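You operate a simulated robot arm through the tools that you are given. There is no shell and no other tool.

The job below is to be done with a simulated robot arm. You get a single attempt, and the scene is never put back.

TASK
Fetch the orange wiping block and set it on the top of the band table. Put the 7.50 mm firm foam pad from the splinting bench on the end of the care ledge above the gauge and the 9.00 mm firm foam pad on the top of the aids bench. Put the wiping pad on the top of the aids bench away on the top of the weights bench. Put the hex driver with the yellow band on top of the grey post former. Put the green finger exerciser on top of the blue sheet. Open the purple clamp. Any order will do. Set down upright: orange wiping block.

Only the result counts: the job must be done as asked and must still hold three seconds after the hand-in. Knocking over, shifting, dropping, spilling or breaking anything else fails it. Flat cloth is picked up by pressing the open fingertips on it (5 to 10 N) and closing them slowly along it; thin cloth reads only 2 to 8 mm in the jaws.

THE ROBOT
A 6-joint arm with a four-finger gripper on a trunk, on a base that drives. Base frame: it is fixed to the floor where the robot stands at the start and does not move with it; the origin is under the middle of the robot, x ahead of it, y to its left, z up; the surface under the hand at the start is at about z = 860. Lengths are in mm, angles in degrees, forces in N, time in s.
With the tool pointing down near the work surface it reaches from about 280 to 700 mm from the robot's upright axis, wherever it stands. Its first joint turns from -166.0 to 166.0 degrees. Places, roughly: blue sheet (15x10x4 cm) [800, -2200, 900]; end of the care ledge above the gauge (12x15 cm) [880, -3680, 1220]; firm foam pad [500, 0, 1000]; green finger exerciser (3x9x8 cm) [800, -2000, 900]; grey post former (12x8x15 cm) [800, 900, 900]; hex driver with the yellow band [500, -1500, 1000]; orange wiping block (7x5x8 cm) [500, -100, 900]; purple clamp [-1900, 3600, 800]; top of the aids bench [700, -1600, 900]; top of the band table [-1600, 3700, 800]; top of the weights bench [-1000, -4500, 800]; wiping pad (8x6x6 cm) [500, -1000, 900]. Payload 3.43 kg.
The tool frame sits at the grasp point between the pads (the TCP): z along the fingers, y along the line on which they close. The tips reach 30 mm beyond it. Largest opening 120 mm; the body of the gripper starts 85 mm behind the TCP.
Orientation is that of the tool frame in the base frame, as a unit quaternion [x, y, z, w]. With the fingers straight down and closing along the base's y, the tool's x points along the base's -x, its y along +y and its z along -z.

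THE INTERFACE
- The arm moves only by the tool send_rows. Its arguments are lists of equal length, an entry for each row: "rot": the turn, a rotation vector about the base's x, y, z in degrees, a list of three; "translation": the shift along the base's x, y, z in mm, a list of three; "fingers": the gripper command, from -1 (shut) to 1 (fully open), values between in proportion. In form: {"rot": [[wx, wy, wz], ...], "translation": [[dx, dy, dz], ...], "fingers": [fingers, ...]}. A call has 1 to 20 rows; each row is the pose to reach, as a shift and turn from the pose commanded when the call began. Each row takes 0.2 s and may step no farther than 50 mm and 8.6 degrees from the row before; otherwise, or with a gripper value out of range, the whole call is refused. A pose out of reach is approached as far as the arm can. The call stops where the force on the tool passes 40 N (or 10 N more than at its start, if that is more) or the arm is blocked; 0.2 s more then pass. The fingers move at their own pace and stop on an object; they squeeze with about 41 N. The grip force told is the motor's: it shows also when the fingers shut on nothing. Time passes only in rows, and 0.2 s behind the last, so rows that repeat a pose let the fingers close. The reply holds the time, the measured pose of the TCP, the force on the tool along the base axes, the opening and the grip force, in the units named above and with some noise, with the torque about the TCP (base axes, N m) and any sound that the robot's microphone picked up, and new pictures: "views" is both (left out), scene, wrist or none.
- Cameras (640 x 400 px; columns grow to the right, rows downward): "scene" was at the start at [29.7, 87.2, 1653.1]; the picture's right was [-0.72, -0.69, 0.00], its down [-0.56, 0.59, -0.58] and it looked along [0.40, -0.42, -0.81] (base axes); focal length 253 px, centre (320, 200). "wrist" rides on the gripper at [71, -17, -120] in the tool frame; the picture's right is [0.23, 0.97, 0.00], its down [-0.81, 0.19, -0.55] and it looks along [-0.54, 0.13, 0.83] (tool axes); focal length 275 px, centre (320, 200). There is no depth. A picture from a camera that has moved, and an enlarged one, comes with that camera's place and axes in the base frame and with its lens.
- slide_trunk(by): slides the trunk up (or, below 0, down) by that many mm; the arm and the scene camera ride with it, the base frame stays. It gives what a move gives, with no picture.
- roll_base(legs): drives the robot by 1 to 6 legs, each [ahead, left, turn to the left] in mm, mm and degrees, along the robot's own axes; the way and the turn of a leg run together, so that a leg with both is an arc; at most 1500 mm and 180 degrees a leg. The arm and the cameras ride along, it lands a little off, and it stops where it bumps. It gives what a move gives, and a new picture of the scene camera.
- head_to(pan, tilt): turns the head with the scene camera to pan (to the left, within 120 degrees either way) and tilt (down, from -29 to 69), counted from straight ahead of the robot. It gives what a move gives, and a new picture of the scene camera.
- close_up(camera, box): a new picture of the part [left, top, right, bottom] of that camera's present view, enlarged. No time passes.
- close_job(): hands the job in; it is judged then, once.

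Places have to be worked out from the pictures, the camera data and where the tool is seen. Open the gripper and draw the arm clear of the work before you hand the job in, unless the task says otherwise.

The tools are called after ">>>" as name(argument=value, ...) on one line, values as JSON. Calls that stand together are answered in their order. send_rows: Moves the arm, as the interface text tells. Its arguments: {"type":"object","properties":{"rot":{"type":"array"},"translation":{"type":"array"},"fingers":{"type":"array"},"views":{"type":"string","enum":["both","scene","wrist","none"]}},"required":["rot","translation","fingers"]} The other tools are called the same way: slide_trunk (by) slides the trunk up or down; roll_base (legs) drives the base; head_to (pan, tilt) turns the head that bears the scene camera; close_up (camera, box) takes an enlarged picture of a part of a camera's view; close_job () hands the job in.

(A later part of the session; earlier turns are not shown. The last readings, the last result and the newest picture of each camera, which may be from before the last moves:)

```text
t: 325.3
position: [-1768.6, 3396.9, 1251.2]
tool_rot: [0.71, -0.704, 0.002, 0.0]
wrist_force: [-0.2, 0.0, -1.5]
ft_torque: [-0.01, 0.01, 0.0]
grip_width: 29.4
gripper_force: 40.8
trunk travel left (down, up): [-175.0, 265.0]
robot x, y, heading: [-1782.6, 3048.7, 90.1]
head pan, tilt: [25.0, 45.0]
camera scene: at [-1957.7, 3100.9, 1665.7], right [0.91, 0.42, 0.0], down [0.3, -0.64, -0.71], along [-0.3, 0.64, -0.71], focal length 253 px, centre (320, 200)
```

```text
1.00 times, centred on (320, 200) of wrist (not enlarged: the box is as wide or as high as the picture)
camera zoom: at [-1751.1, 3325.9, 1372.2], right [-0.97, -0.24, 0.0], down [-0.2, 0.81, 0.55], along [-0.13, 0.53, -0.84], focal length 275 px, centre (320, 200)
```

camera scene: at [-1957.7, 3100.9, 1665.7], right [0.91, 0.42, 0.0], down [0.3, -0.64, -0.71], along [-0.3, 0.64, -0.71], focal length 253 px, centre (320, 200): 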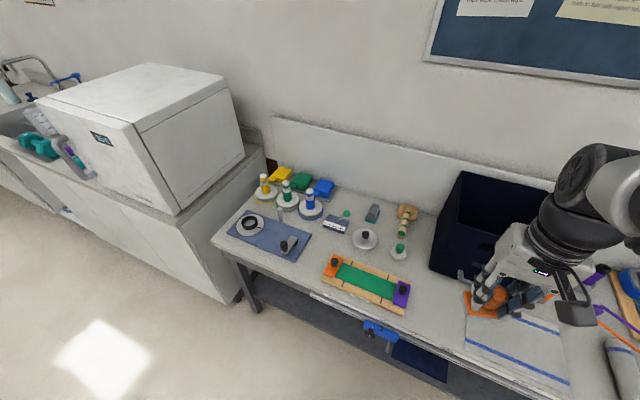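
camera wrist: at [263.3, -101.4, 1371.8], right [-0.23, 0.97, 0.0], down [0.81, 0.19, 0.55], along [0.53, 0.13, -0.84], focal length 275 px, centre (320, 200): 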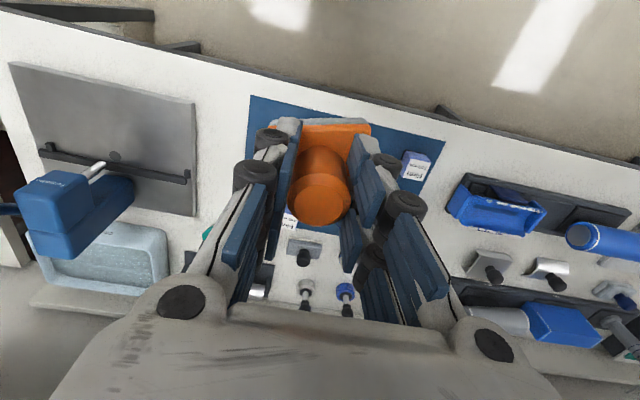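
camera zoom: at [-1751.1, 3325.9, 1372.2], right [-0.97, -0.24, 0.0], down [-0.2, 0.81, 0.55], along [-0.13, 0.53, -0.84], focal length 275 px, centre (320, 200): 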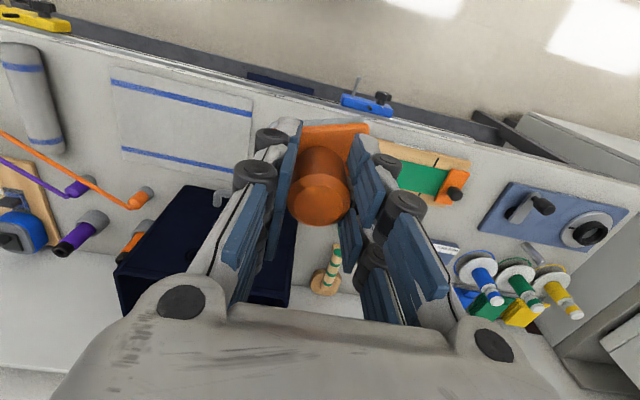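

The gap between the board (x < -1843) and cloth (x > -1655) is confirmed. I bring the block over [-1749, 3600] and descend to just above the table.

>>> send_rows(rot=[[0, 0, 0], [0, 0, 0], [0, 0, 0], [0, 0, 0], [0, 0, 0], [0, 0, 0], [0, 0, 0], [0, 0, 0], [0, 0, 0], [0, 0, 0], [0, 0, 0], [0, 0, 0], [0, 0, 0], [0, 0, 0]], translation=[[4, 41, 0], [8, 82, 0], [12, 123, 0], [16, 164, 0], [20, 203, 0], [20, 203, -45], [20, 203, -90], [20, 203, -135], [20, 203, -180], [20, 203, -225], [20, 203, -270], [20, 203, -315], [20, 203, -350], [20, 203, -375]], fingers=[-1, -1, -1, -1, -1, -1, -1, -1, -1, -1, -1, -1, -1, -1])

>>> close_up(camera="scene", box=[300, 220, 520, 380])

```text
t: 328.3
position: [-1747.6, 3599.6, 876.4]
tool_rot: [0.71, -0.704, 0.002, 0.001]
wrist_force: [-0.2, 0.5, -0.8]
ft_torque: [-0.01, -0.01, -0.02]
grip_width: 29.3
gripper_force: 41.2
trunk travel left (down, up): [-175.0, 265.0]
robot x, y, heading: [-1780.2, 3048.5, 90.1]
head pan, tilt: [25.0, 45.0]
camera scene: at [-1957.6, 3101.3, 1665.7], right [0.91, 0.42, 0.0], down [0.3, -0.64, -0.71], along [-0.3, 0.64, -0.71], focal length 253 px, centre (320, 200)
camera wrist: at [-1731.1, 3529.1, 997.5], right [-0.97, -0.24, 0.0], down [-0.2, 0.81, 0.55], along [-0.13, 0.53, -0.84], focal length 275 px, centre (320, 200)
```

scene: 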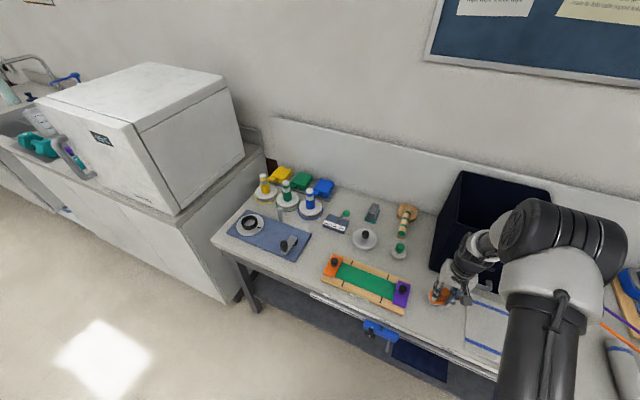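
wrist: 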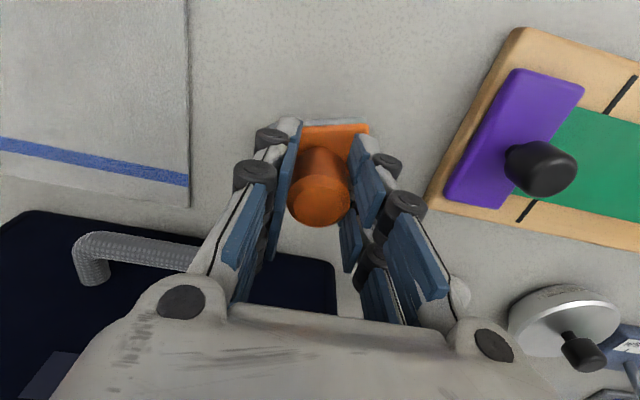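

```text
2.50 times, centred on (410, 300) of scene
camera zoom: at [-1957.6, 3101.3, 1665.7], right [0.91, 0.42, 0.0], down [0.3, -0.64, -0.71], along [-0.3, 0.64, -0.71], focal length 632 px, centre (95, -50)
```

zoom: 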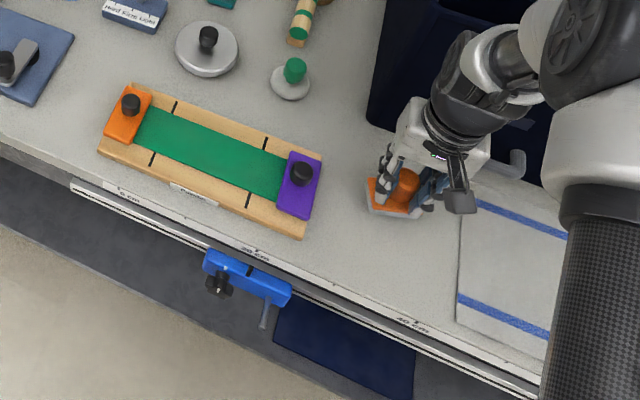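

The spot is clear. I lower the block gently to contact.

>>> send_rows(rot=[[0, 0, 0], [0, 0, 0], [0, 0, 0], [0, 0, 0]], translation=[[0, 0, -5], [0, 0, -9], [0, 0, -11.5], [0, 0, -13]], fingers=[-1, -1, -1, -1], views="none")

>>> send_rows(rot=[[0, 0, 0], [0, 0, 0]], translation=[[0, 0, -1], [0, 0, -2]], fingers=[-1, -1], views="none")

```text
t: 329.3
position: [-1748.8, 3599.7, 864.2]
tool_rot: [0.71, -0.704, 0.002, 0.001]
wrist_force: [0.8, 0.5, -0.9]
ft_torque: [-0.03, -0.02, 0.0]
grip_width: 29.4
gripper_force: 40.3
trunk travel left (down, up): [-175.0, 265.0]
robot x, y, heading: [-1781.5, 3045.3, 90.3]
head pan, tilt: [25.0, 45.0]
```

```text
t: 329.9
position: [-1747.5, 3599.4, 861.3]
tool_rot: [0.71, -0.704, 0.002, 0.001]
wrist_force: [0.0, -0.4, -0.6]
ft_torque: [-0.01, 0.02, -0.01]
grip_width: 29.2
gripper_force: 40.9
trunk travel left (down, up): [-175.0, 265.0]
robot x, y, heading: [-1781.7, 3045.4, 90.1]
head pan, tilt: [25.0, 45.0]
```

>>> send_rows(rot=[[0, 0, 0], [0, 0, 0]], translation=[[0, 0, -1], [0, 0, -2]], fingers=[-1, -1], views="none")

```text
t: 330.5
position: [-1748.6, 3600.3, 861.1]
tool_rot: [0.71, -0.704, 0.001, 0.0]
wrist_force: [0.5, -1.4, 10.2]
ft_torque: [-0.17, 0.11, 0.03]
grip_width: 29.0
gripper_force: 41.4
trunk travel left (down, up): [-175.0, 265.0]
robot x, y, heading: [-1780.9, 3047.5, 90.1]
head pan, tilt: [25.0, 45.0]
```

Contact at 10 N. I open the fingers and rise above the block.

>>> send_rows(rot=[[0, 0, 0], [0, 0, 0], [0, 0, 0], [0, 0, 0], [0, 0, 0], [0, 0, 0], [0, 0, 0], [0, 0, 0], [0, 0, 0], [0, 0, 0]], translation=[[0, 0, 0.5], [0, 0, 0.5], [0, 0, 0.5], [0, 0, 0.5], [0, 0, 15], [0, 0, 45], [0, 0, 90], [0, 0, 135], [0, 0, 180], [0, 0, 225]], fingers=[-0.45, -0.3, -0.1, 0, 0, 0, 0, 0, 0, 0])

>>> close_up(camera="scene", box=[320, 250, 470, 340])

```text
t: 332.7
position: [-1747.8, 3599.7, 1084.7]
tool_rot: [0.71, -0.705, 0.001, 0.0]
wrist_force: [0.0, -1.2, -0.5]
ft_torque: [0.04, -0.01, 0.01]
grip_width: 60.3
gripper_force: 0.1
trunk travel left (down, up): [-175.0, 265.0]
robot x, y, heading: [-1783.9, 3047.5, 90.1]
head pan, tilt: [25.0, 45.0]
camera scene: at [-1957.8, 3100.0, 1665.7], right [0.91, 0.42, 0.0], down [0.3, -0.64, -0.71], along [-0.3, 0.64, -0.71], focal length 253 px, centre (320, 200)
camera wrist: at [-1731.3, 3529.0, 1206.0], right [-0.97, -0.24, 0.0], down [-0.2, 0.81, 0.55], along [-0.13, 0.53, -0.84], focal length 275 px, centre (320, 200)
```

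scene: 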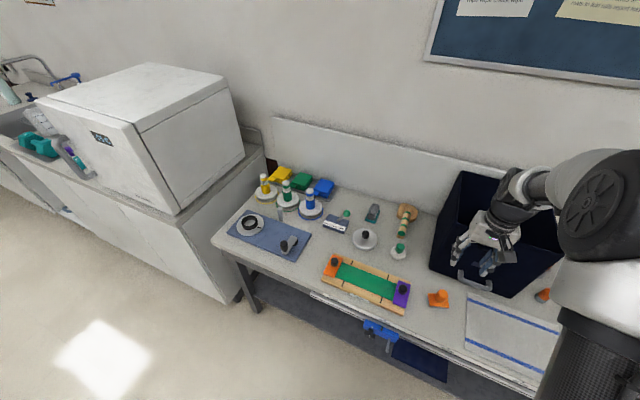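
wrist: 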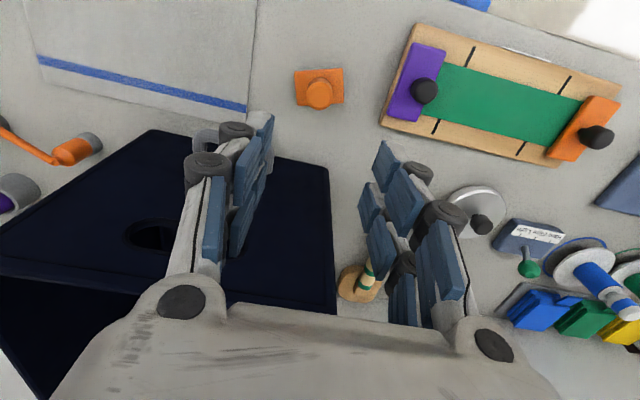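

```text
4.27 times, centred on (395, 295) of scene
camera zoom: at [-1957.8, 3100.0, 1665.7], right [0.91, 0.42, 0.0], down [0.3, -0.64, -0.71], along [-0.3, 0.64, -0.71], focal length 1079 px, centre (0, -205)
```

zoom: 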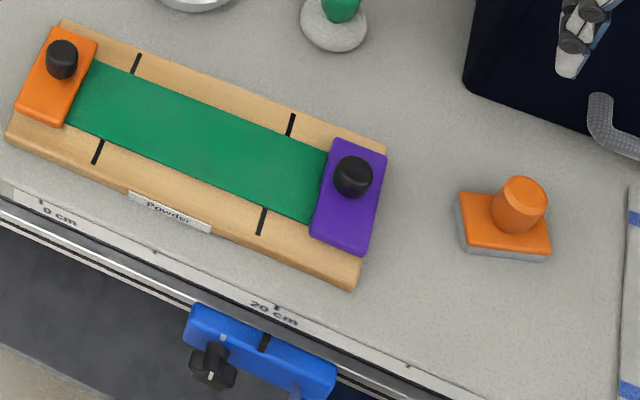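

The orange block stands upright. Now the purple clamp, centred at about [-1869, 3564]: I move above it for a close look.

>>> send_rows(rot=[[0, 0, 0], [0, 0, 0], [0, 0, 0], [0, 0, 0], [0, 0, 0]], translation=[[-40, -11, 0], [-80, -23, 0], [-121, -35, 0], [-121, -35, -40], [-121, -35, -80]], fingers=[0, 0, 0, 0, 0], views="wrist")

>>> close_up(camera="wrist", box=[240, 20, 420, 180])

>>> close_up(camera="scene", box=[370, 270, 430, 320])

```text
t: 333.9
position: [-1869.7, 3566.1, 1002.6]
tool_rot: [0.71, -0.704, 0.001, 0.001]
wrist_force: [-0.3, -0.6, -0.2]
ft_torque: [0.0, 0.01, -0.02]
grip_width: 60.1
gripper_force: 0.0
trunk travel left (down, up): [-175.0, 265.0]
robot x, y, heading: [-1783.3, 3050.7, 90.1]
head pan, tilt: [25.0, 45.0]
camera wrist: at [-1852.4, 3494.4, 1124.4], right [-0.97, -0.24, 0.0], down [-0.2, 0.81, 0.55], along [-0.13, 0.53, -0.84], focal length 275 px, centre (320, 200)
```

wrist: 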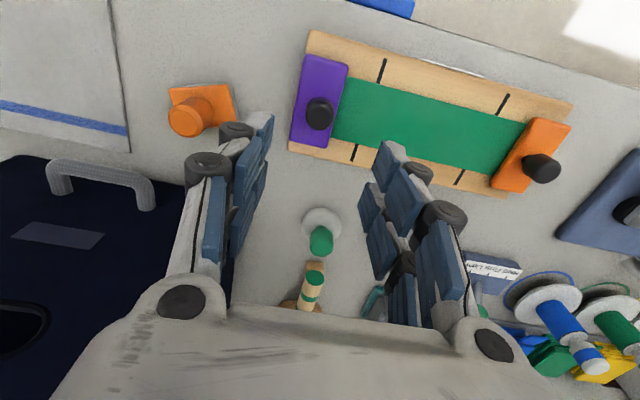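

```text
2.50 times, centred on (330, 100) of wrist
camera zoom: at [-1852.4, 3494.4, 1124.4], right [-0.97, -0.24, 0.0], down [-0.2, 0.81, 0.55], along [-0.13, 0.53, -0.84], focal length 688 px, centre (295, 450)
```

zoom: 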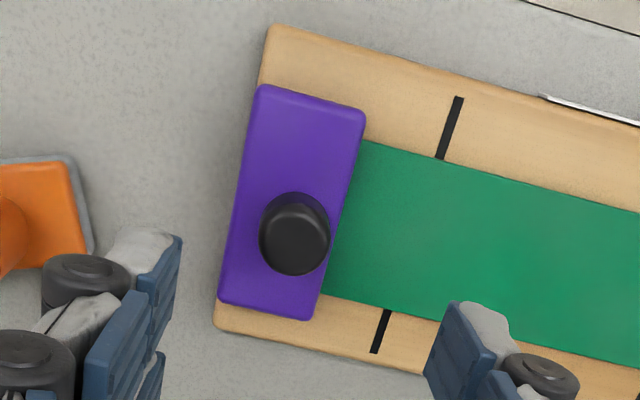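

```text
8.00 times, centred on (400, 295) of scene
camera zoom: at [-1958.1, 3101.3, 1665.6], right [0.91, 0.42, 0.0], down [0.3, -0.64, -0.71], along [-0.3, 0.64, -0.71], focal length 2024 px, centre (-320, -560)
```

zoom: 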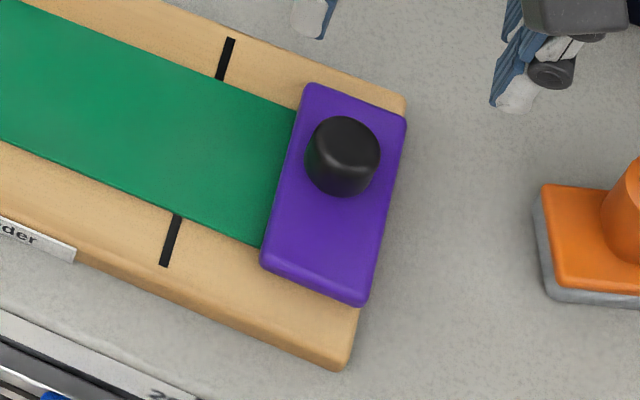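

The clamp is a purple plate (top z ≈ 839) with a central black knob (top ≈ 875). I descend around the knob and grip it lightly to feel how it moves.

>>> send_rows(rot=[[0, 0, 0], [0, 0, 0], [0, 0, 0], [0, 0, 0]], translation=[[-1, -4, -45], [-1, -4, -90], [-1, -4, -115], [-1, -4, -128]], fingers=[0, 0, 0, 0], views="wrist")

>>> close_up(camera="wrist", box=[200, 80, 440, 280])

```text
t: 334.9
position: [-1869.6, 3560.5, 877.3]
tool_rot: [0.71, -0.704, 0.001, 0.001]
wrist_force: [-0.4, -0.7, 0.0]
ft_torque: [0.02, -0.02, 0.04]
grip_width: 59.7
gripper_force: 0.1
trunk travel left (down, up): [-175.0, 265.0]
robot x, y, heading: [-1784.9, 3046.5, 90.0]
head pan, tilt: [25.0, 45.0]
camera wrist: at [-1853.2, 3489.8, 996.7], right [-0.97, -0.24, 0.0], down [-0.2, 0.81, 0.55], along [-0.13, 0.53, -0.84], focal length 275 px, centre (320, 200)
```

wrist: 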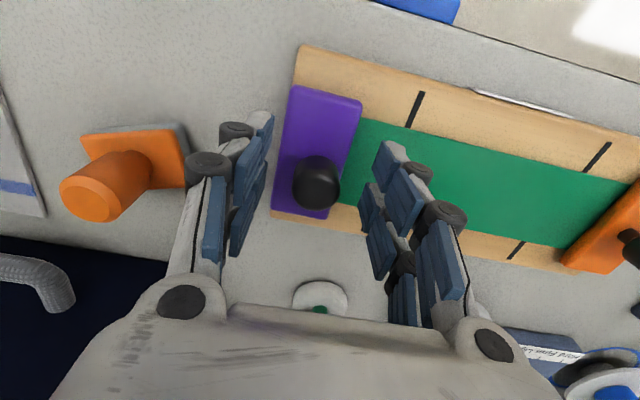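

```text
2.00 times, centred on (320, 180) of wrist
camera zoom: at [-1853.2, 3489.8, 996.7], right [-0.97, -0.24, 0.0], down [-0.2, 0.81, 0.55], along [-0.13, 0.53, -0.84], focal length 551 px, centre (320, 240)
```

zoom: 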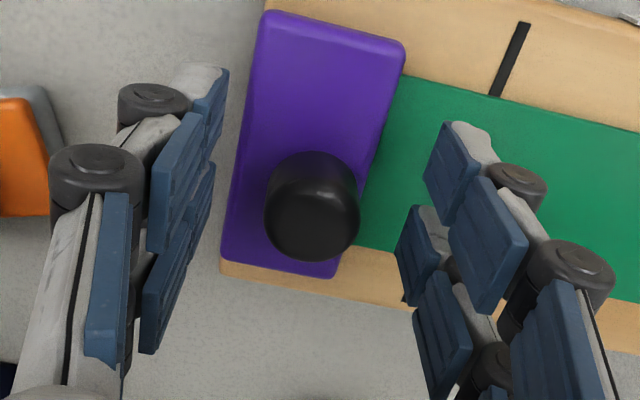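

The knob is centred at the grasp point. I lower 4 mm and close on it.

>>> send_rows(rot=[[0, 0, 0], [0, 0, 0], [0, 0, 0], [0, 0, 0], [0, 0, 0], [0, 0, 0], [0, 0, 0]], translation=[[0, 0, -4], [0, 0, -4], [0, 0, -4], [0, 0, -4], [0, 0, -4], [0, 0, -4], [0, 0, -4]], fingers=[0, -0.2, -0.4, -0.5, -0.6, -0.8, -1], views="none")

>>> send_rows(rot=[[0, 0, 0], [0, 0, 0], [0, 0, 0]], translation=[[0, 0, 1], [0, 0, 2], [0, 0, 3]], fingers=[-1, -1, -1], views="none")

```text
t: 336.5
position: [-1870.6, 3560.1, 872.1]
tool_rot: [0.709, -0.705, 0.001, 0.001]
wrist_force: [3.4, 0.1, -0.8]
ft_torque: [0.01, -0.07, -0.01]
grip_width: 27.5
gripper_force: 44.5
trunk travel left (down, up): [-175.0, 265.0]
robot x, y, heading: [-1784.1, 3048.7, 90.0]
head pan, tilt: [25.0, 45.0]
```

```text
t: 337.3
position: [-1869.6, 3559.5, 872.9]
tool_rot: [0.71, -0.704, 0.004, 0.003]
wrist_force: [3.4, 0.6, -29.8]
ft_torque: [0.4, 0.47, -0.06]
grip_width: 27.4
gripper_force: 44.5
trunk travel left (down, up): [-175.0, 265.0]
robot x, y, heading: [-1782.2, 3045.5, 89.7]
head pan, tilt: [25.0, 45.0]
```

Pulling up is stiff (30 N at 3 mm), so it is not a simple lift. I return to neutral and test a small twist of the knob.

>>> send_rows(rot=[[0, 0, 0], [0, 0, 0]], translation=[[0, 0, -1.5], [0, 0, -3]], fingers=[-1, -1], views="none")

>>> send_rows(rot=[[0, 0, 4], [0, 0, 8], [0, 0, 12]], translation=[[0, 0, 0], [0, 0, 0], [0, 0, 0]], fingers=[-1, -1, -1], views="wrist")

>>> close_up(camera="scene", box=[350, 250, 450, 330])

```text
t: 337.9
position: [-1869.3, 3561.0, 873.4]
tool_rot: [0.71, -0.704, 0.002, 0.0]
wrist_force: [5.1, -1.5, -4.5]
ft_torque: [-1.4, -0.15, 0.02]
grip_width: 27.5
gripper_force: 45.0
trunk travel left (down, up): [-175.0, 265.0]
robot x, y, heading: [-1783.5, 3045.9, 90.0]
head pan, tilt: [25.0, 45.0]
```

```text
t: 338.7
position: [-1868.0, 3560.6, 872.5]
tool_rot: [0.78, -0.626, 0.001, 0.002]
wrist_force: [16.3, -1.8, -2.4]
ft_torque: [-0.29, -0.54, -0.24]
grip_width: 27.0
gripper_force: 44.3
trunk travel left (down, up): [-175.0, 265.0]
robot x, y, heading: [-1781.1, 3049.0, 90.1]
head pan, tilt: [25.0, 45.0]
camera wrist: at [-1836.7, 3495.1, 993.5], right [-0.9, -0.44, 0.0], down [-0.36, 0.75, 0.55], along [-0.24, 0.49, -0.84], focal length 275 px, centre (320, 200)
```

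wrist: 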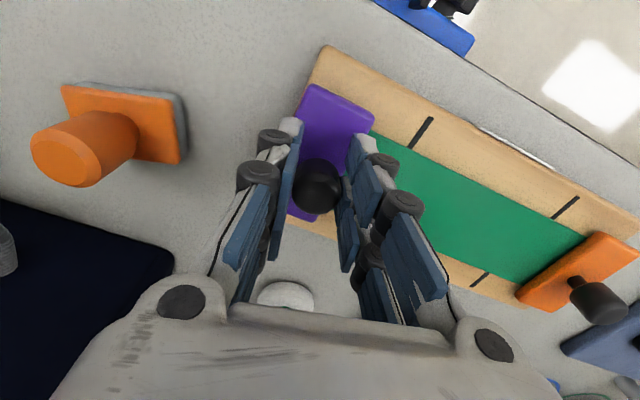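

```text
5.00 times, centred on (400, 290) of scene
camera zoom: at [-1955.5, 3100.9, 1665.9], right [0.91, 0.42, 0.0], down [0.3, -0.64, -0.71], along [-0.3, 0.64, -0.71], focal length 1265 px, centre (-80, -250)
```

zoom: 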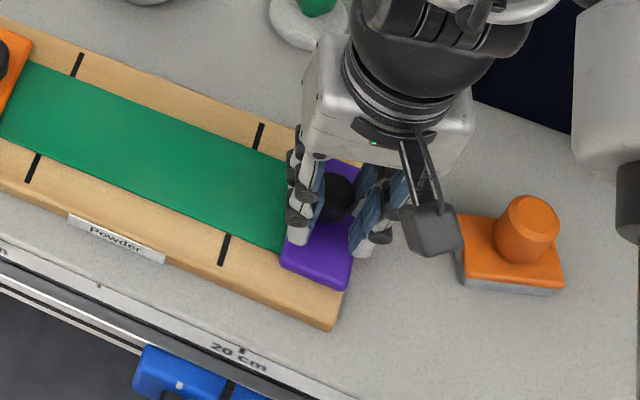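

The twist meets little torque and the plate did not turn. I rotate back and test sideways motion, first outward (+x).

>>> send_rows(rot=[[0, 0, -4], [0, 0, -8], [0, 0, -12]], translation=[[0, 0, 0], [0, 0, 0], [0, 0, 0]], fingers=[-1, -1, -1], views="none")

>>> send_rows(rot=[[0, 0, 0], [0, 0, 0], [0, 0, 0]], translation=[[1.5, 0, 0], [3, 0, 0], [4, 0, 0]], fingers=[-1, -1, -1], views="none")

```text
t: 339.5
position: [-1869.6, 3563.0, 873.0]
tool_rot: [0.71, -0.704, 0.0, 0.0]
wrist_force: [13.0, 6.4, -1.5]
ft_torque: [0.47, -0.33, 0.38]
grip_width: 27.4
gripper_force: 44.6
trunk travel left (down, up): [-175.0, 265.0]
robot x, y, heading: [-1780.2, 3047.2, 90.3]
head pan, tilt: [25.0, 45.0]
```

```text
t: 340.3
position: [-1868.9, 3562.3, 873.4]
tool_rot: [0.711, -0.703, 0.0, 0.0]
wrist_force: [-18.5, 10.5, 6.2]
ft_torque: [-0.03, 0.79, -0.12]
grip_width: 27.1
gripper_force: 45.5
trunk travel left (down, up): [-175.0, 265.0]
robot x, y, heading: [-1784.0, 3051.1, 90.2]
head pan, tilt: [25.0, 45.0]
```

Reactions point to a hinge along the plate's outer (+x) edge at plate height, so the knob must swing up and outward. I release, rise, and turn the gripper 90° so the pads pinch the knob along y and let it pivot between them.

>>> send_rows(rot=[[0, 0, 0], [0, 0, 0], [0, 0, 0], [0, 0, 0], [0, 0, 0]], translation=[[-3, 0, 0], [-3, 0, 0], [-3, 0, 0], [-3, 0, 30], [-3, 0, 75]], fingers=[-0.4, -0.1, 0, 0, 0], views="none")

>>> send_rows(rot=[[0, 0, -8.3], [0, 0, -16.6], [0, 0, -24.9], [0, 0, -33.2], [0, 0, -41.5], [0, 0, -49.8], [0, 0, -58.1], [0, 0, -66.4], [0, 0, -74.7], [0, 0, -83], [0, 0, -89.5]], translation=[[0, 0, 0], [0, 0, 0], [0, 0, 0], [0, 0, 0], [0, 0, 0], [0, 0, 0], [0, 0, 0], [0, 0, 0], [0, 0, 0], [0, 0, 0], [0, 0, 0]], fingers=[0, 0, 0, 0, 0, 0, 0, 0, 0, 0, 0], views="both")

>>> close_up(camera="wrist", box=[200, 80, 440, 240])

```text
t: 341.5
position: [-1869.6, 3558.7, 948.1]
tool_rot: [0.711, -0.704, 0.002, 0.0]
wrist_force: [0.4, 0.0, 1.0]
ft_torque: [0.01, -0.02, -0.02]
grip_width: 60.3
gripper_force: 0.1
trunk travel left (down, up): [-175.0, 265.0]
robot x, y, heading: [-1785.6, 3046.9, 90.1]
head pan, tilt: [25.0, 45.0]
```

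```text
t: 343.9
position: [-1869.5, 3561.9, 947.0]
tool_rot: [-0.007, 1.0, -0.002, -0.001]
wrist_force: [-1.1, -0.2, 0.0]
ft_torque: [0.01, 0.01, -0.01]
grip_width: 59.7
gripper_force: 0.1
trunk travel left (down, up): [-175.0, 265.0]
robot x, y, heading: [-1781.4, 3048.1, 89.9]
head pan, tilt: [25.0, 45.0]
camera scene: at [-1957.6, 3100.8, 1665.7], right [0.91, 0.42, 0.0], down [0.3, -0.64, -0.71], along [-0.3, 0.64, -0.71], focal length 253 px, centre (320, 200)
camera wrist: at [-1940.0, 3542.8, 1068.3], right [-0.24, 0.97, 0.0], down [0.81, 0.2, 0.55], along [0.53, 0.13, -0.84], focal length 275 px, centre (320, 200)
```

scene: 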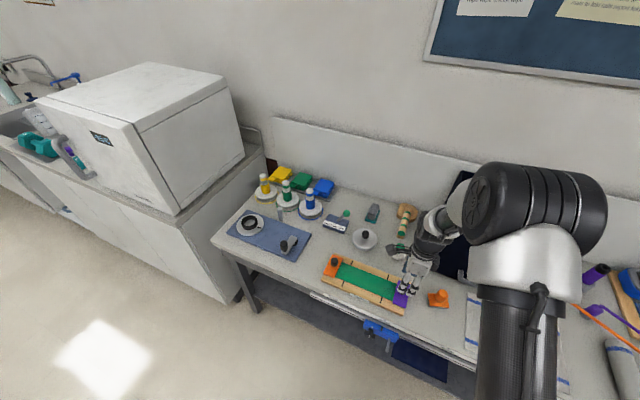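
wrist: 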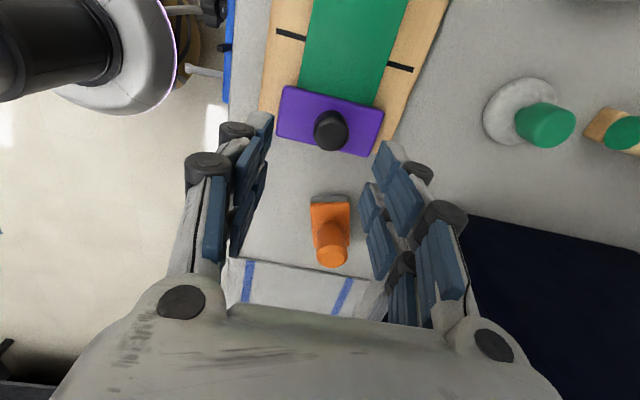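

```text
2.50 times, centred on (320, 160) of wrist
camera zoom: at [-1940.0, 3542.8, 1068.3], right [-0.24, 0.97, 0.0], down [0.81, 0.2, 0.55], along [0.53, 0.13, -0.84], focal length 688 px, centre (320, 300)
```

zoom: 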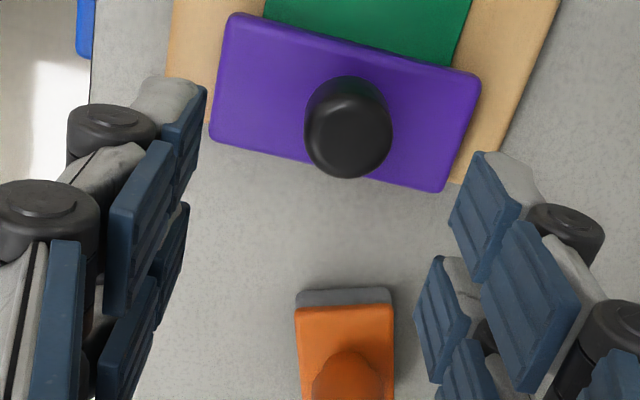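

The knob is at about [-1870, 3566]. I descend to hold just its upper 20 mm and close along y.

>>> send_rows(rot=[[0, 0, 0], [0, 0, 0], [0, 0, 0]], translation=[[-1, 5, -30], [-1, 5, -55], [-1, 5, -64]], fingers=[0, 0, 0], views="wrist")

>>> send_rows(rot=[[0, 0, 0], [0, 0, 0], [0, 0, 0], [0, 0, 0], [0, 0, 0], [0, 0, 0]], translation=[[0, 0, 0], [0, 0, 0], [0, 0, 0], [0, 0, 0], [0, 0, 0], [0, 0, 0]], fingers=[-0.2, -0.4, -0.5, -0.6, -0.8, -1], views="wrist")

```text
t: 344.7
position: [-1870.5, 3565.3, 883.2]
tool_rot: [-0.008, 1.0, -0.001, -0.002]
wrist_force: [-0.2, -0.1, -0.3]
ft_torque: [0.0, 0.01, -0.01]
grip_width: 60.3
gripper_force: 0.1
trunk travel left (down, up): [-175.0, 265.0]
robot x, y, heading: [-1785.7, 3041.6, 89.9]
head pan, tilt: [25.0, 45.0]
camera wrist: at [-1941.1, 3547.6, 1003.7], right [-0.25, 0.97, 0.0], down [0.81, 0.21, 0.55], along [0.53, 0.14, -0.84], focal length 275 px, centre (320, 200)
```

wrist: 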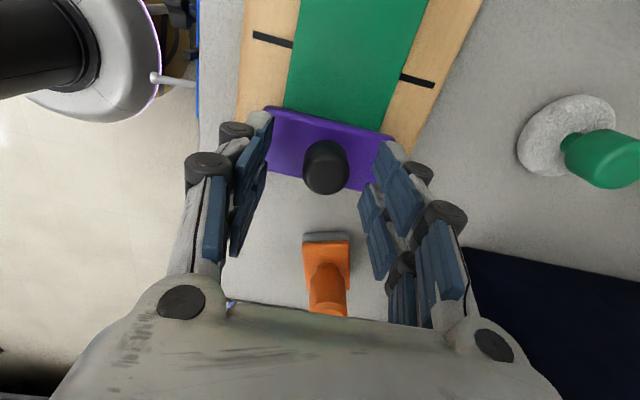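

```text
t: 346.1
position: [-1870.3, 3569.3, 883.2]
tool_rot: [-0.009, 1.0, 0.002, -0.003]
wrist_force: [2.8, 18.2, -1.6]
ft_torque: [0.54, -0.08, 0.03]
grip_width: 25.4
gripper_force: 27.2
trunk travel left (down, up): [-175.0, 265.0]
robot x, y, heading: [-1783.8, 3045.6, 90.0]
head pan, tilt: [25.0, 45.0]
camera wrist: at [-1940.9, 3550.6, 1004.2], right [-0.25, 0.97, 0.0], down [0.81, 0.2, 0.55], along [0.53, 0.14, -0.84], focal length 275 px, centre (320, 200)
```

wrist: 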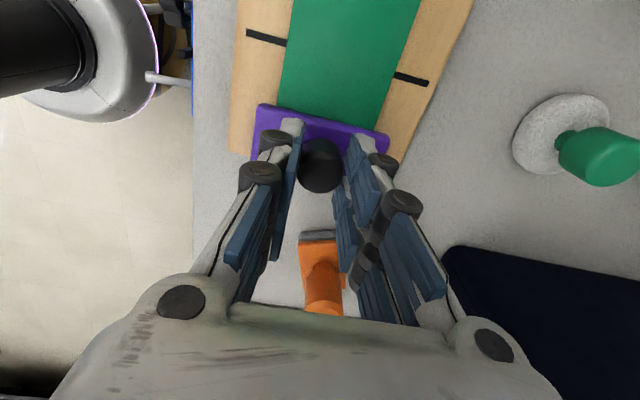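

The knob sits a few mm further in +y (18 N side load); I shift 5 mm to relax, then start swinging it up and outward in small steps.

>>> send_rows(rot=[[0, 0, 0], [0, 0, 0]], translation=[[0, 3, 0], [0, 5, 0]], fingers=[-1, -1], views="none")

>>> send_rows(rot=[[0, 0, 0], [0, 0, 0], [0, 0, 0]], translation=[[1.5, 0, 1], [3, 0, 2], [4.5, 0, 2.5]], fingers=[-1, -1, -1], views="none")

```text
t: 346.7
position: [-1870.7, 3569.2, 884.1]
tool_rot: [-0.009, 1.0, -0.002, -0.002]
wrist_force: [0.7, 5.2, 3.7]
ft_torque: [0.28, -0.18, -0.03]
grip_width: 25.0
gripper_force: 45.1
trunk travel left (down, up): [-175.0, 265.0]
robot x, y, heading: [-1784.7, 3048.2, 90.1]
head pan, tilt: [25.0, 45.0]
```

```text
t: 347.5
position: [-1869.1, 3568.7, 883.4]
tool_rot: [-0.009, 1.0, -0.002, -0.001]
wrist_force: [-25.1, -1.0, -16.5]
ft_torque: [-0.03, 1.63, -0.03]
grip_width: 25.4
gripper_force: 45.0
trunk travel left (down, up): [-175.0, 265.0]
robot x, y, heading: [-1784.0, 3048.4, 90.1]
head pan, tilt: [25.0, 45.0]
```

The line of reaction again passes through the plate's outer edge: it is hinged there, but my grip was blocking its rotation. I return to neutral and now rotate the hand together with the clamp about that hinge.

>>> send_rows(rot=[[0, 0, 0], [0, 0, 0]], translation=[[-2.5, 0, -1.5], [-4.5, 0, -2.5]], fingers=[-1, -1], views="none")

>>> send_rows(rot=[[0, 2.5, 0], [0, 5, 0], [0, 7.5, 0]], translation=[[2.1, 0, 0.8], [4.2, 0, 1.5], [6.3, 0, 2.2]], fingers=[-1, -1, -1], views="wrist")

```text
t: 348.1
position: [-1868.0, 3570.3, 884.8]
tool_rot: [-0.009, 1.0, -0.001, 0.0]
wrist_force: [-7.3, -9.0, 1.1]
ft_torque: [-0.71, 0.31, 0.13]
grip_width: 25.4
gripper_force: 45.2
trunk travel left (down, up): [-175.0, 265.0]
robot x, y, heading: [-1782.6, 3043.1, 89.8]
head pan, tilt: [25.0, 45.0]
```

```text
t: 348.9
position: [-1861.1, 3570.0, 885.2]
tool_rot: [-0.008, 0.998, 0.0, -0.066]
wrist_force: [12.1, -10.7, 10.5]
ft_torque: [-0.51, -0.87, -0.06]
grip_width: 25.2
gripper_force: 44.0
trunk travel left (down, up): [-175.0, 265.0]
robot x, y, heading: [-1779.5, 3050.5, 89.8]
head pan, tilt: [25.0, 45.0]
camera wrist: at [-1916.2, 3551.3, 1015.5], right [-0.24, 0.97, 0.03], down [0.87, 0.21, 0.44], along [0.42, 0.14, -0.9], focal length 275 px, centre (320, 200)
```

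wrist: 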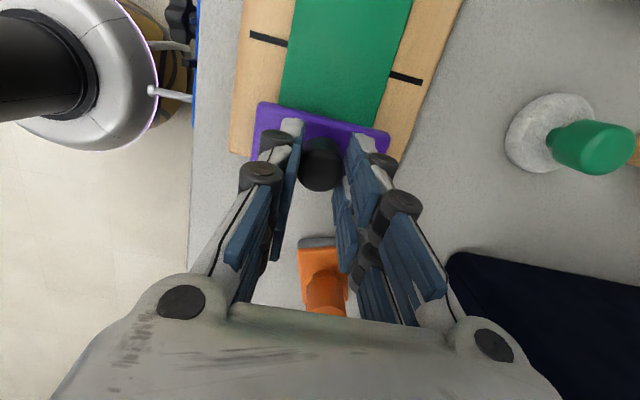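

The hand followed the arc with moderate force. I zoom to see whether the plate has lifted.

>>> close_up(camera="wrist", box=[230, 80, 420, 220])

>>> close_up(camera="scene", box=[370, 250, 450, 320])

```text
2.86 times, centred on (325, 150) of wrist
camera zoom: at [-1916.2, 3551.3, 1015.5], right [-0.24, 0.97, 0.03], down [0.87, 0.21, 0.44], along [0.42, 0.14, -0.9], focal length 786 px, centre (306, 343)
```

zoom: 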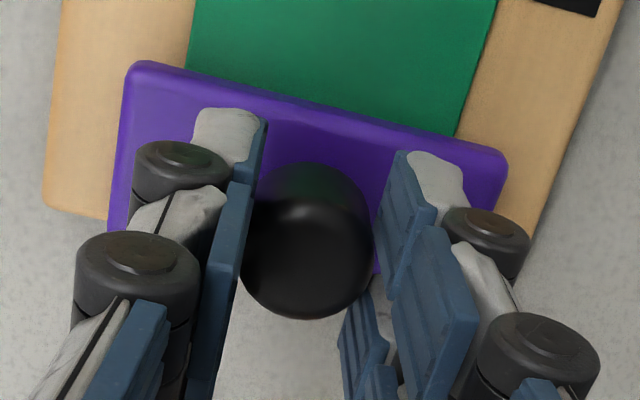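

```text
5.71 times, centred on (410, 285) of scene
camera zoom: at [-1956.0, 3098.8, 1666.0], right [0.91, 0.42, 0.0], down [0.3, -0.64, -0.71], along [-0.3, 0.64, -0.71], focal length 1446 px, centre (-194, -286)
```

zoom: 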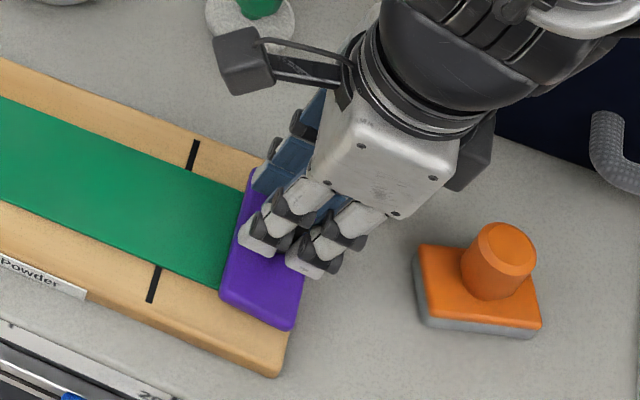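

I continue along the arc to 15°, watching force and picture.

>>> send_rows(rot=[[0, 2.5, 0], [0, 5, 0], [0, 7.5, 0]], translation=[[2.2, 0, 0.5], [4.4, 0, 0.9], [6.6, 0, 1.2]], fingers=[-1, -1, -1], views="wrist")

>>> close_up(camera="wrist", box=[230, 80, 420, 220])

>>> close_up(camera="scene", box=[370, 250, 450, 320])

```text
t: 349.7
position: [-1854.8, 3569.7, 888.0]
tool_rot: [-0.009, 0.991, 0.001, -0.133]
wrist_force: [23.0, -14.2, 11.5]
ft_torque: [-0.33, -1.41, 0.19]
grip_width: 25.5
gripper_force: 44.9
trunk travel left (down, up): [-175.0, 265.0]
robot x, y, heading: [-1781.2, 3049.0, 90.1]
head pan, tilt: [25.0, 45.0]
camera wrist: at [-1891.5, 3551.0, 1022.7], right [-0.24, 0.97, 0.07], down [0.92, 0.21, 0.32], along [0.3, 0.14, -0.94], focal length 275 px, centre (320, 200)
```

wrist: 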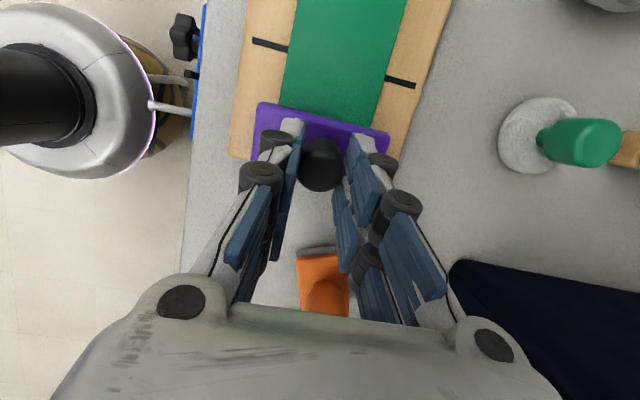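

```text
2.86 times, centred on (325, 150) of wrist
camera zoom: at [-1891.5, 3551.0, 1022.7], right [-0.24, 0.97, 0.07], down [0.92, 0.21, 0.32], along [0.3, 0.14, -0.94], focal length 786 px, centre (306, 343)
```

zoom: 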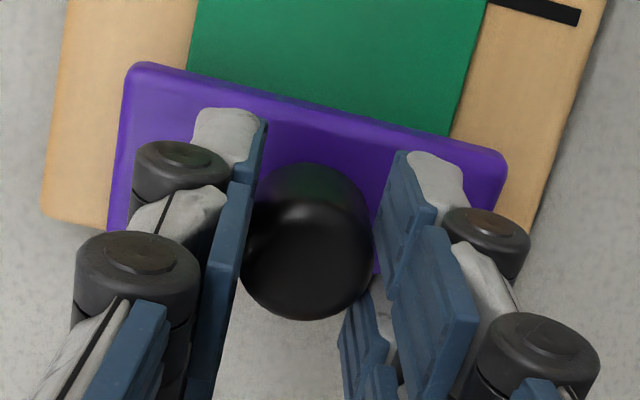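

```text
5.71 times, centred on (410, 285) of scene
camera zoom: at [-1954.5, 3098.1, 1666.1], right [0.91, 0.42, 0.0], down [0.3, -0.64, -0.71], along [-0.3, 0.64, -0.71], focal length 1446 px, centre (-194, -286)
```

zoom: 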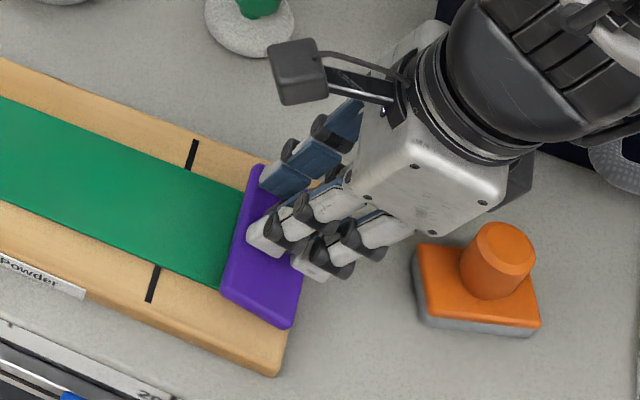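

The plate turns with the gripper (15° open now). I continue the arc, correcting the hinge estimate slightly.

>>> send_rows(rot=[[0, 2.5, 0], [0, 5, 0], [0, 7.5, 0], [0, 10, 0]], translation=[[4.4, 0, 0.7], [6.9, 0, 0.8], [9.5, 0, 0.8], [12, 0, 0.75]], fingers=[-1, -1, -1, -1], views="none")

>>> send_rows(rot=[[0, 2.5, 0], [0, 5, 0], [0, 7.5, 0], [0, 10, 0]], translation=[[2.5, 0, -0.2], [5, 0, -0.5], [7.5, 0, -0.9], [10, 0, -1.4]], fingers=[-1, -1, -1, -1], views="both")

```text
t: 350.7
position: [-1844.1, 3569.5, 888.8]
tool_rot: [-0.009, 0.976, 0.001, -0.219]
wrist_force: [9.8, -12.6, 1.9]
ft_torque: [-0.59, -0.63, 0.11]
grip_width: 25.2
gripper_force: 45.3
trunk travel left (down, up): [-175.0, 265.0]
robot x, y, heading: [-1785.1, 3045.2, 89.9]
head pan, tilt: [25.0, 45.0]
```

```text
t: 351.7
position: [-1834.5, 3567.4, 885.6]
tool_rot: [-0.008, 0.953, 0.002, -0.303]
wrist_force: [10.1, -15.9, -1.2]
ft_torque: [-0.59, -0.63, 0.37]
grip_width: 25.0
gripper_force: 45.3
trunk travel left (down, up): [-175.0, 265.0]
robot x, y, heading: [-1785.9, 3045.7, 90.1]
head pan, tilt: [25.0, 45.0]
camera scene: at [-1956.4, 3099.0, 1665.9], right [0.91, 0.42, 0.0], down [0.3, -0.64, -0.71], along [-0.3, 0.64, -0.71], focal length 253 px, centre (320, 200)
camera wrist: at [-1823.1, 3551.5, 1025.9], right [-0.2, 0.97, 0.14], down [0.98, 0.21, -0.02], along [-0.04, 0.13, -0.99], focal length 275 px, centre (320, 200)
```

scene: 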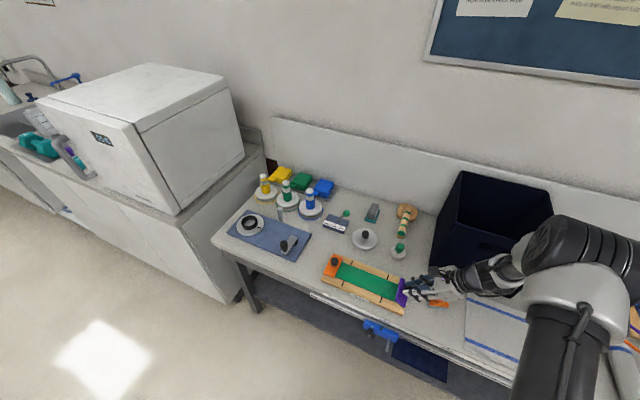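
wrist: 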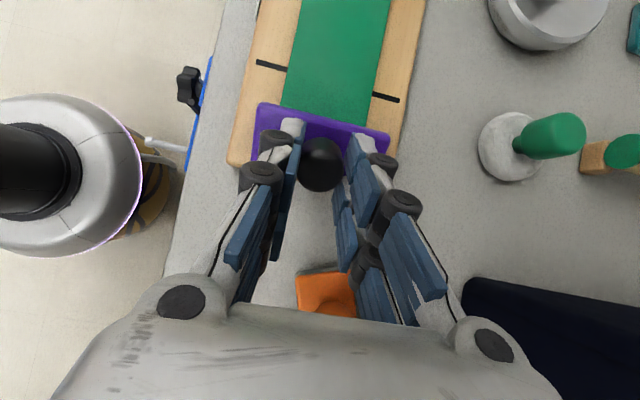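

The clamp is at 35°. I go on to 50°, which still clears the orange block, then see if it stays there.

>>> send_rows(rot=[[0, 3.75, 0], [0, 7.5, 0], [0, 11.25, 0], [0, 15, 0]], translation=[[3.7, 0, -1], [7.3, -1, -2.2], [10.8, -1, -3.6], [14.3, -1, -5.3]], fingers=[-1, -1, -1, -1], views="both")

>>> close_up(camera="scene", box=[370, 250, 470, 330])

```text
t: 352.7
position: [-1821.4, 3569.9, 881.7]
tool_rot: [-0.009, 0.905, 0.003, -0.425]
wrist_force: [7.3, -12.0, -2.2]
ft_torque: [-0.35, -0.5, 0.44]
grip_width: 25.3
gripper_force: 44.8
trunk travel left (down, up): [-175.0, 265.0]
robot x, y, heading: [-1781.2, 3049.2, 90.2]
head pan, tilt: [25.0, 45.0]
camera scene: at [-1956.8, 3099.7, 1665.8], right [0.91, 0.42, 0.0], down [0.3, -0.64, -0.71], along [-0.3, 0.64, -0.71], focal length 253 px, centre (320, 200)
camera wrist: at [-1773.4, 3551.3, 1012.8], right [-0.16, 0.97, 0.19], down [0.94, 0.21, -0.27], along [-0.3, 0.14, -0.94], focal length 275 px, centre (320, 200)
```

scene: 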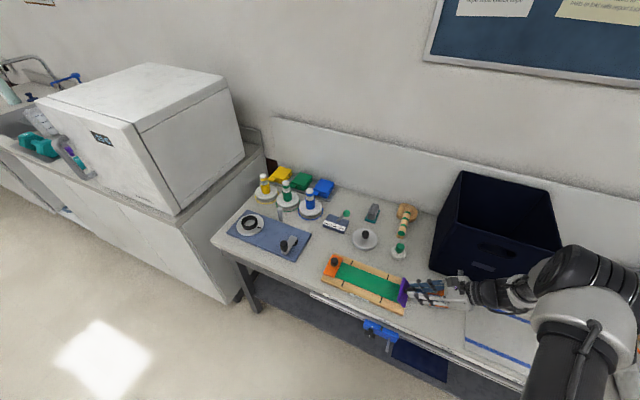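
wrist: 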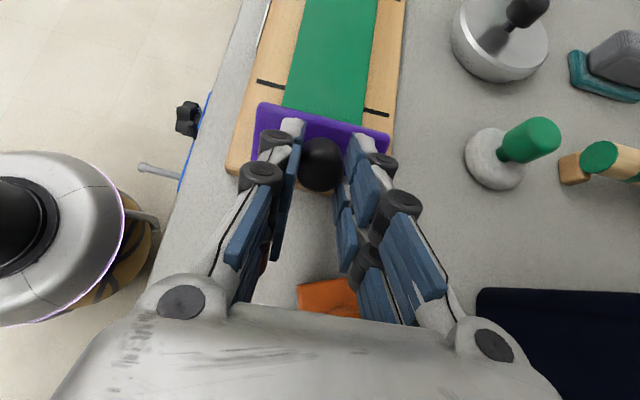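

```text
5.00 times, centred on (420, 290) of scene
camera zoom: at [-1956.8, 3099.7, 1665.8], right [0.91, 0.42, 0.0], down [0.3, -0.64, -0.71], along [-0.3, 0.64, -0.71], focal length 1265 px, centre (-180, -250)
```

zoom: 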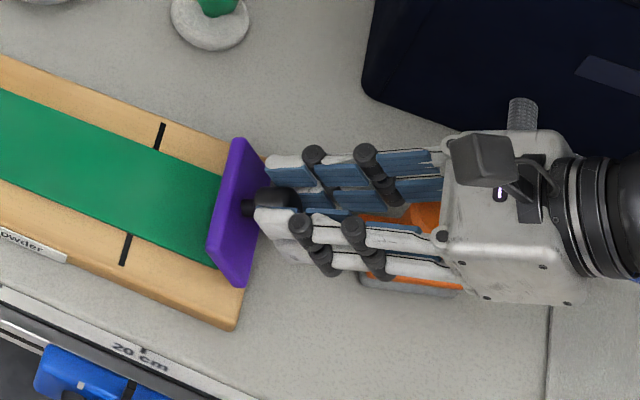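

At 50° now. I open the fingers slowly to see whether the plate holds its angle.

>>> send_rows(rot=[[0, 0, 0], [0, 0, 0], [0, 0, 0], [0, 0, 0]], translation=[[0, 0, 0], [0, 0, 0], [0, 0, 0], [0, 0, 0]], fingers=[-0.5, -0.45, -0.4, -0.35], views="wrist")

>>> close_up(camera="scene", box=[370, 250, 470, 330])

```text
t: 353.7
position: [-1821.5, 3569.8, 881.3]
tool_rot: [-0.007, 0.906, 0.003, -0.424]
wrist_force: [0.2, 0.0, -0.3]
ft_torque: [-0.01, 0.0, -0.01]
grip_width: 39.1
gripper_force: 0.1
trunk travel left (down, up): [-175.0, 265.0]
robot x, y, heading: [-1782.6, 3052.7, 90.0]
head pan, tilt: [25.0, 45.0]
camera wrist: at [-1773.8, 3551.9, 1012.6], right [-0.16, 0.97, 0.19], down [0.94, 0.21, -0.27], along [-0.3, 0.14, -0.95], focal length 275 px, centre (320, 200)
```

wrist: 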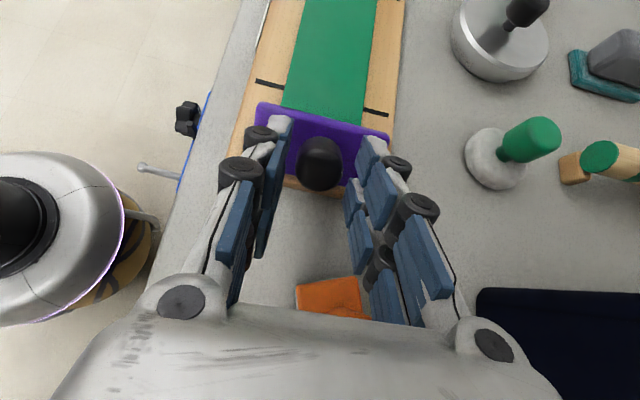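

```text
5.00 times, centred on (420, 290) of scene
camera zoom: at [-1957.6, 3100.9, 1665.7], right [0.91, 0.42, 0.0], down [0.3, -0.64, -0.71], along [-0.3, 0.64, -0.71], focal length 1265 px, centre (-180, -250)
```

zoom: 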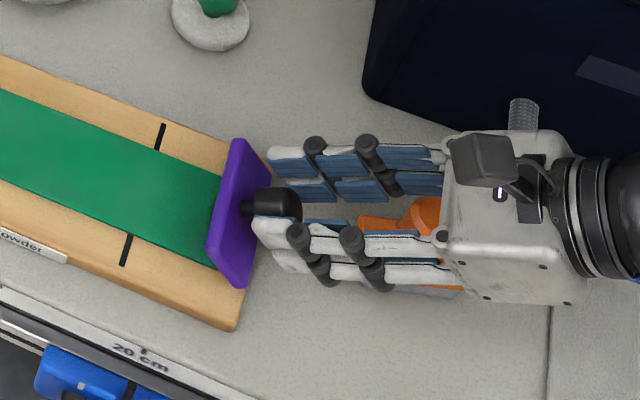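

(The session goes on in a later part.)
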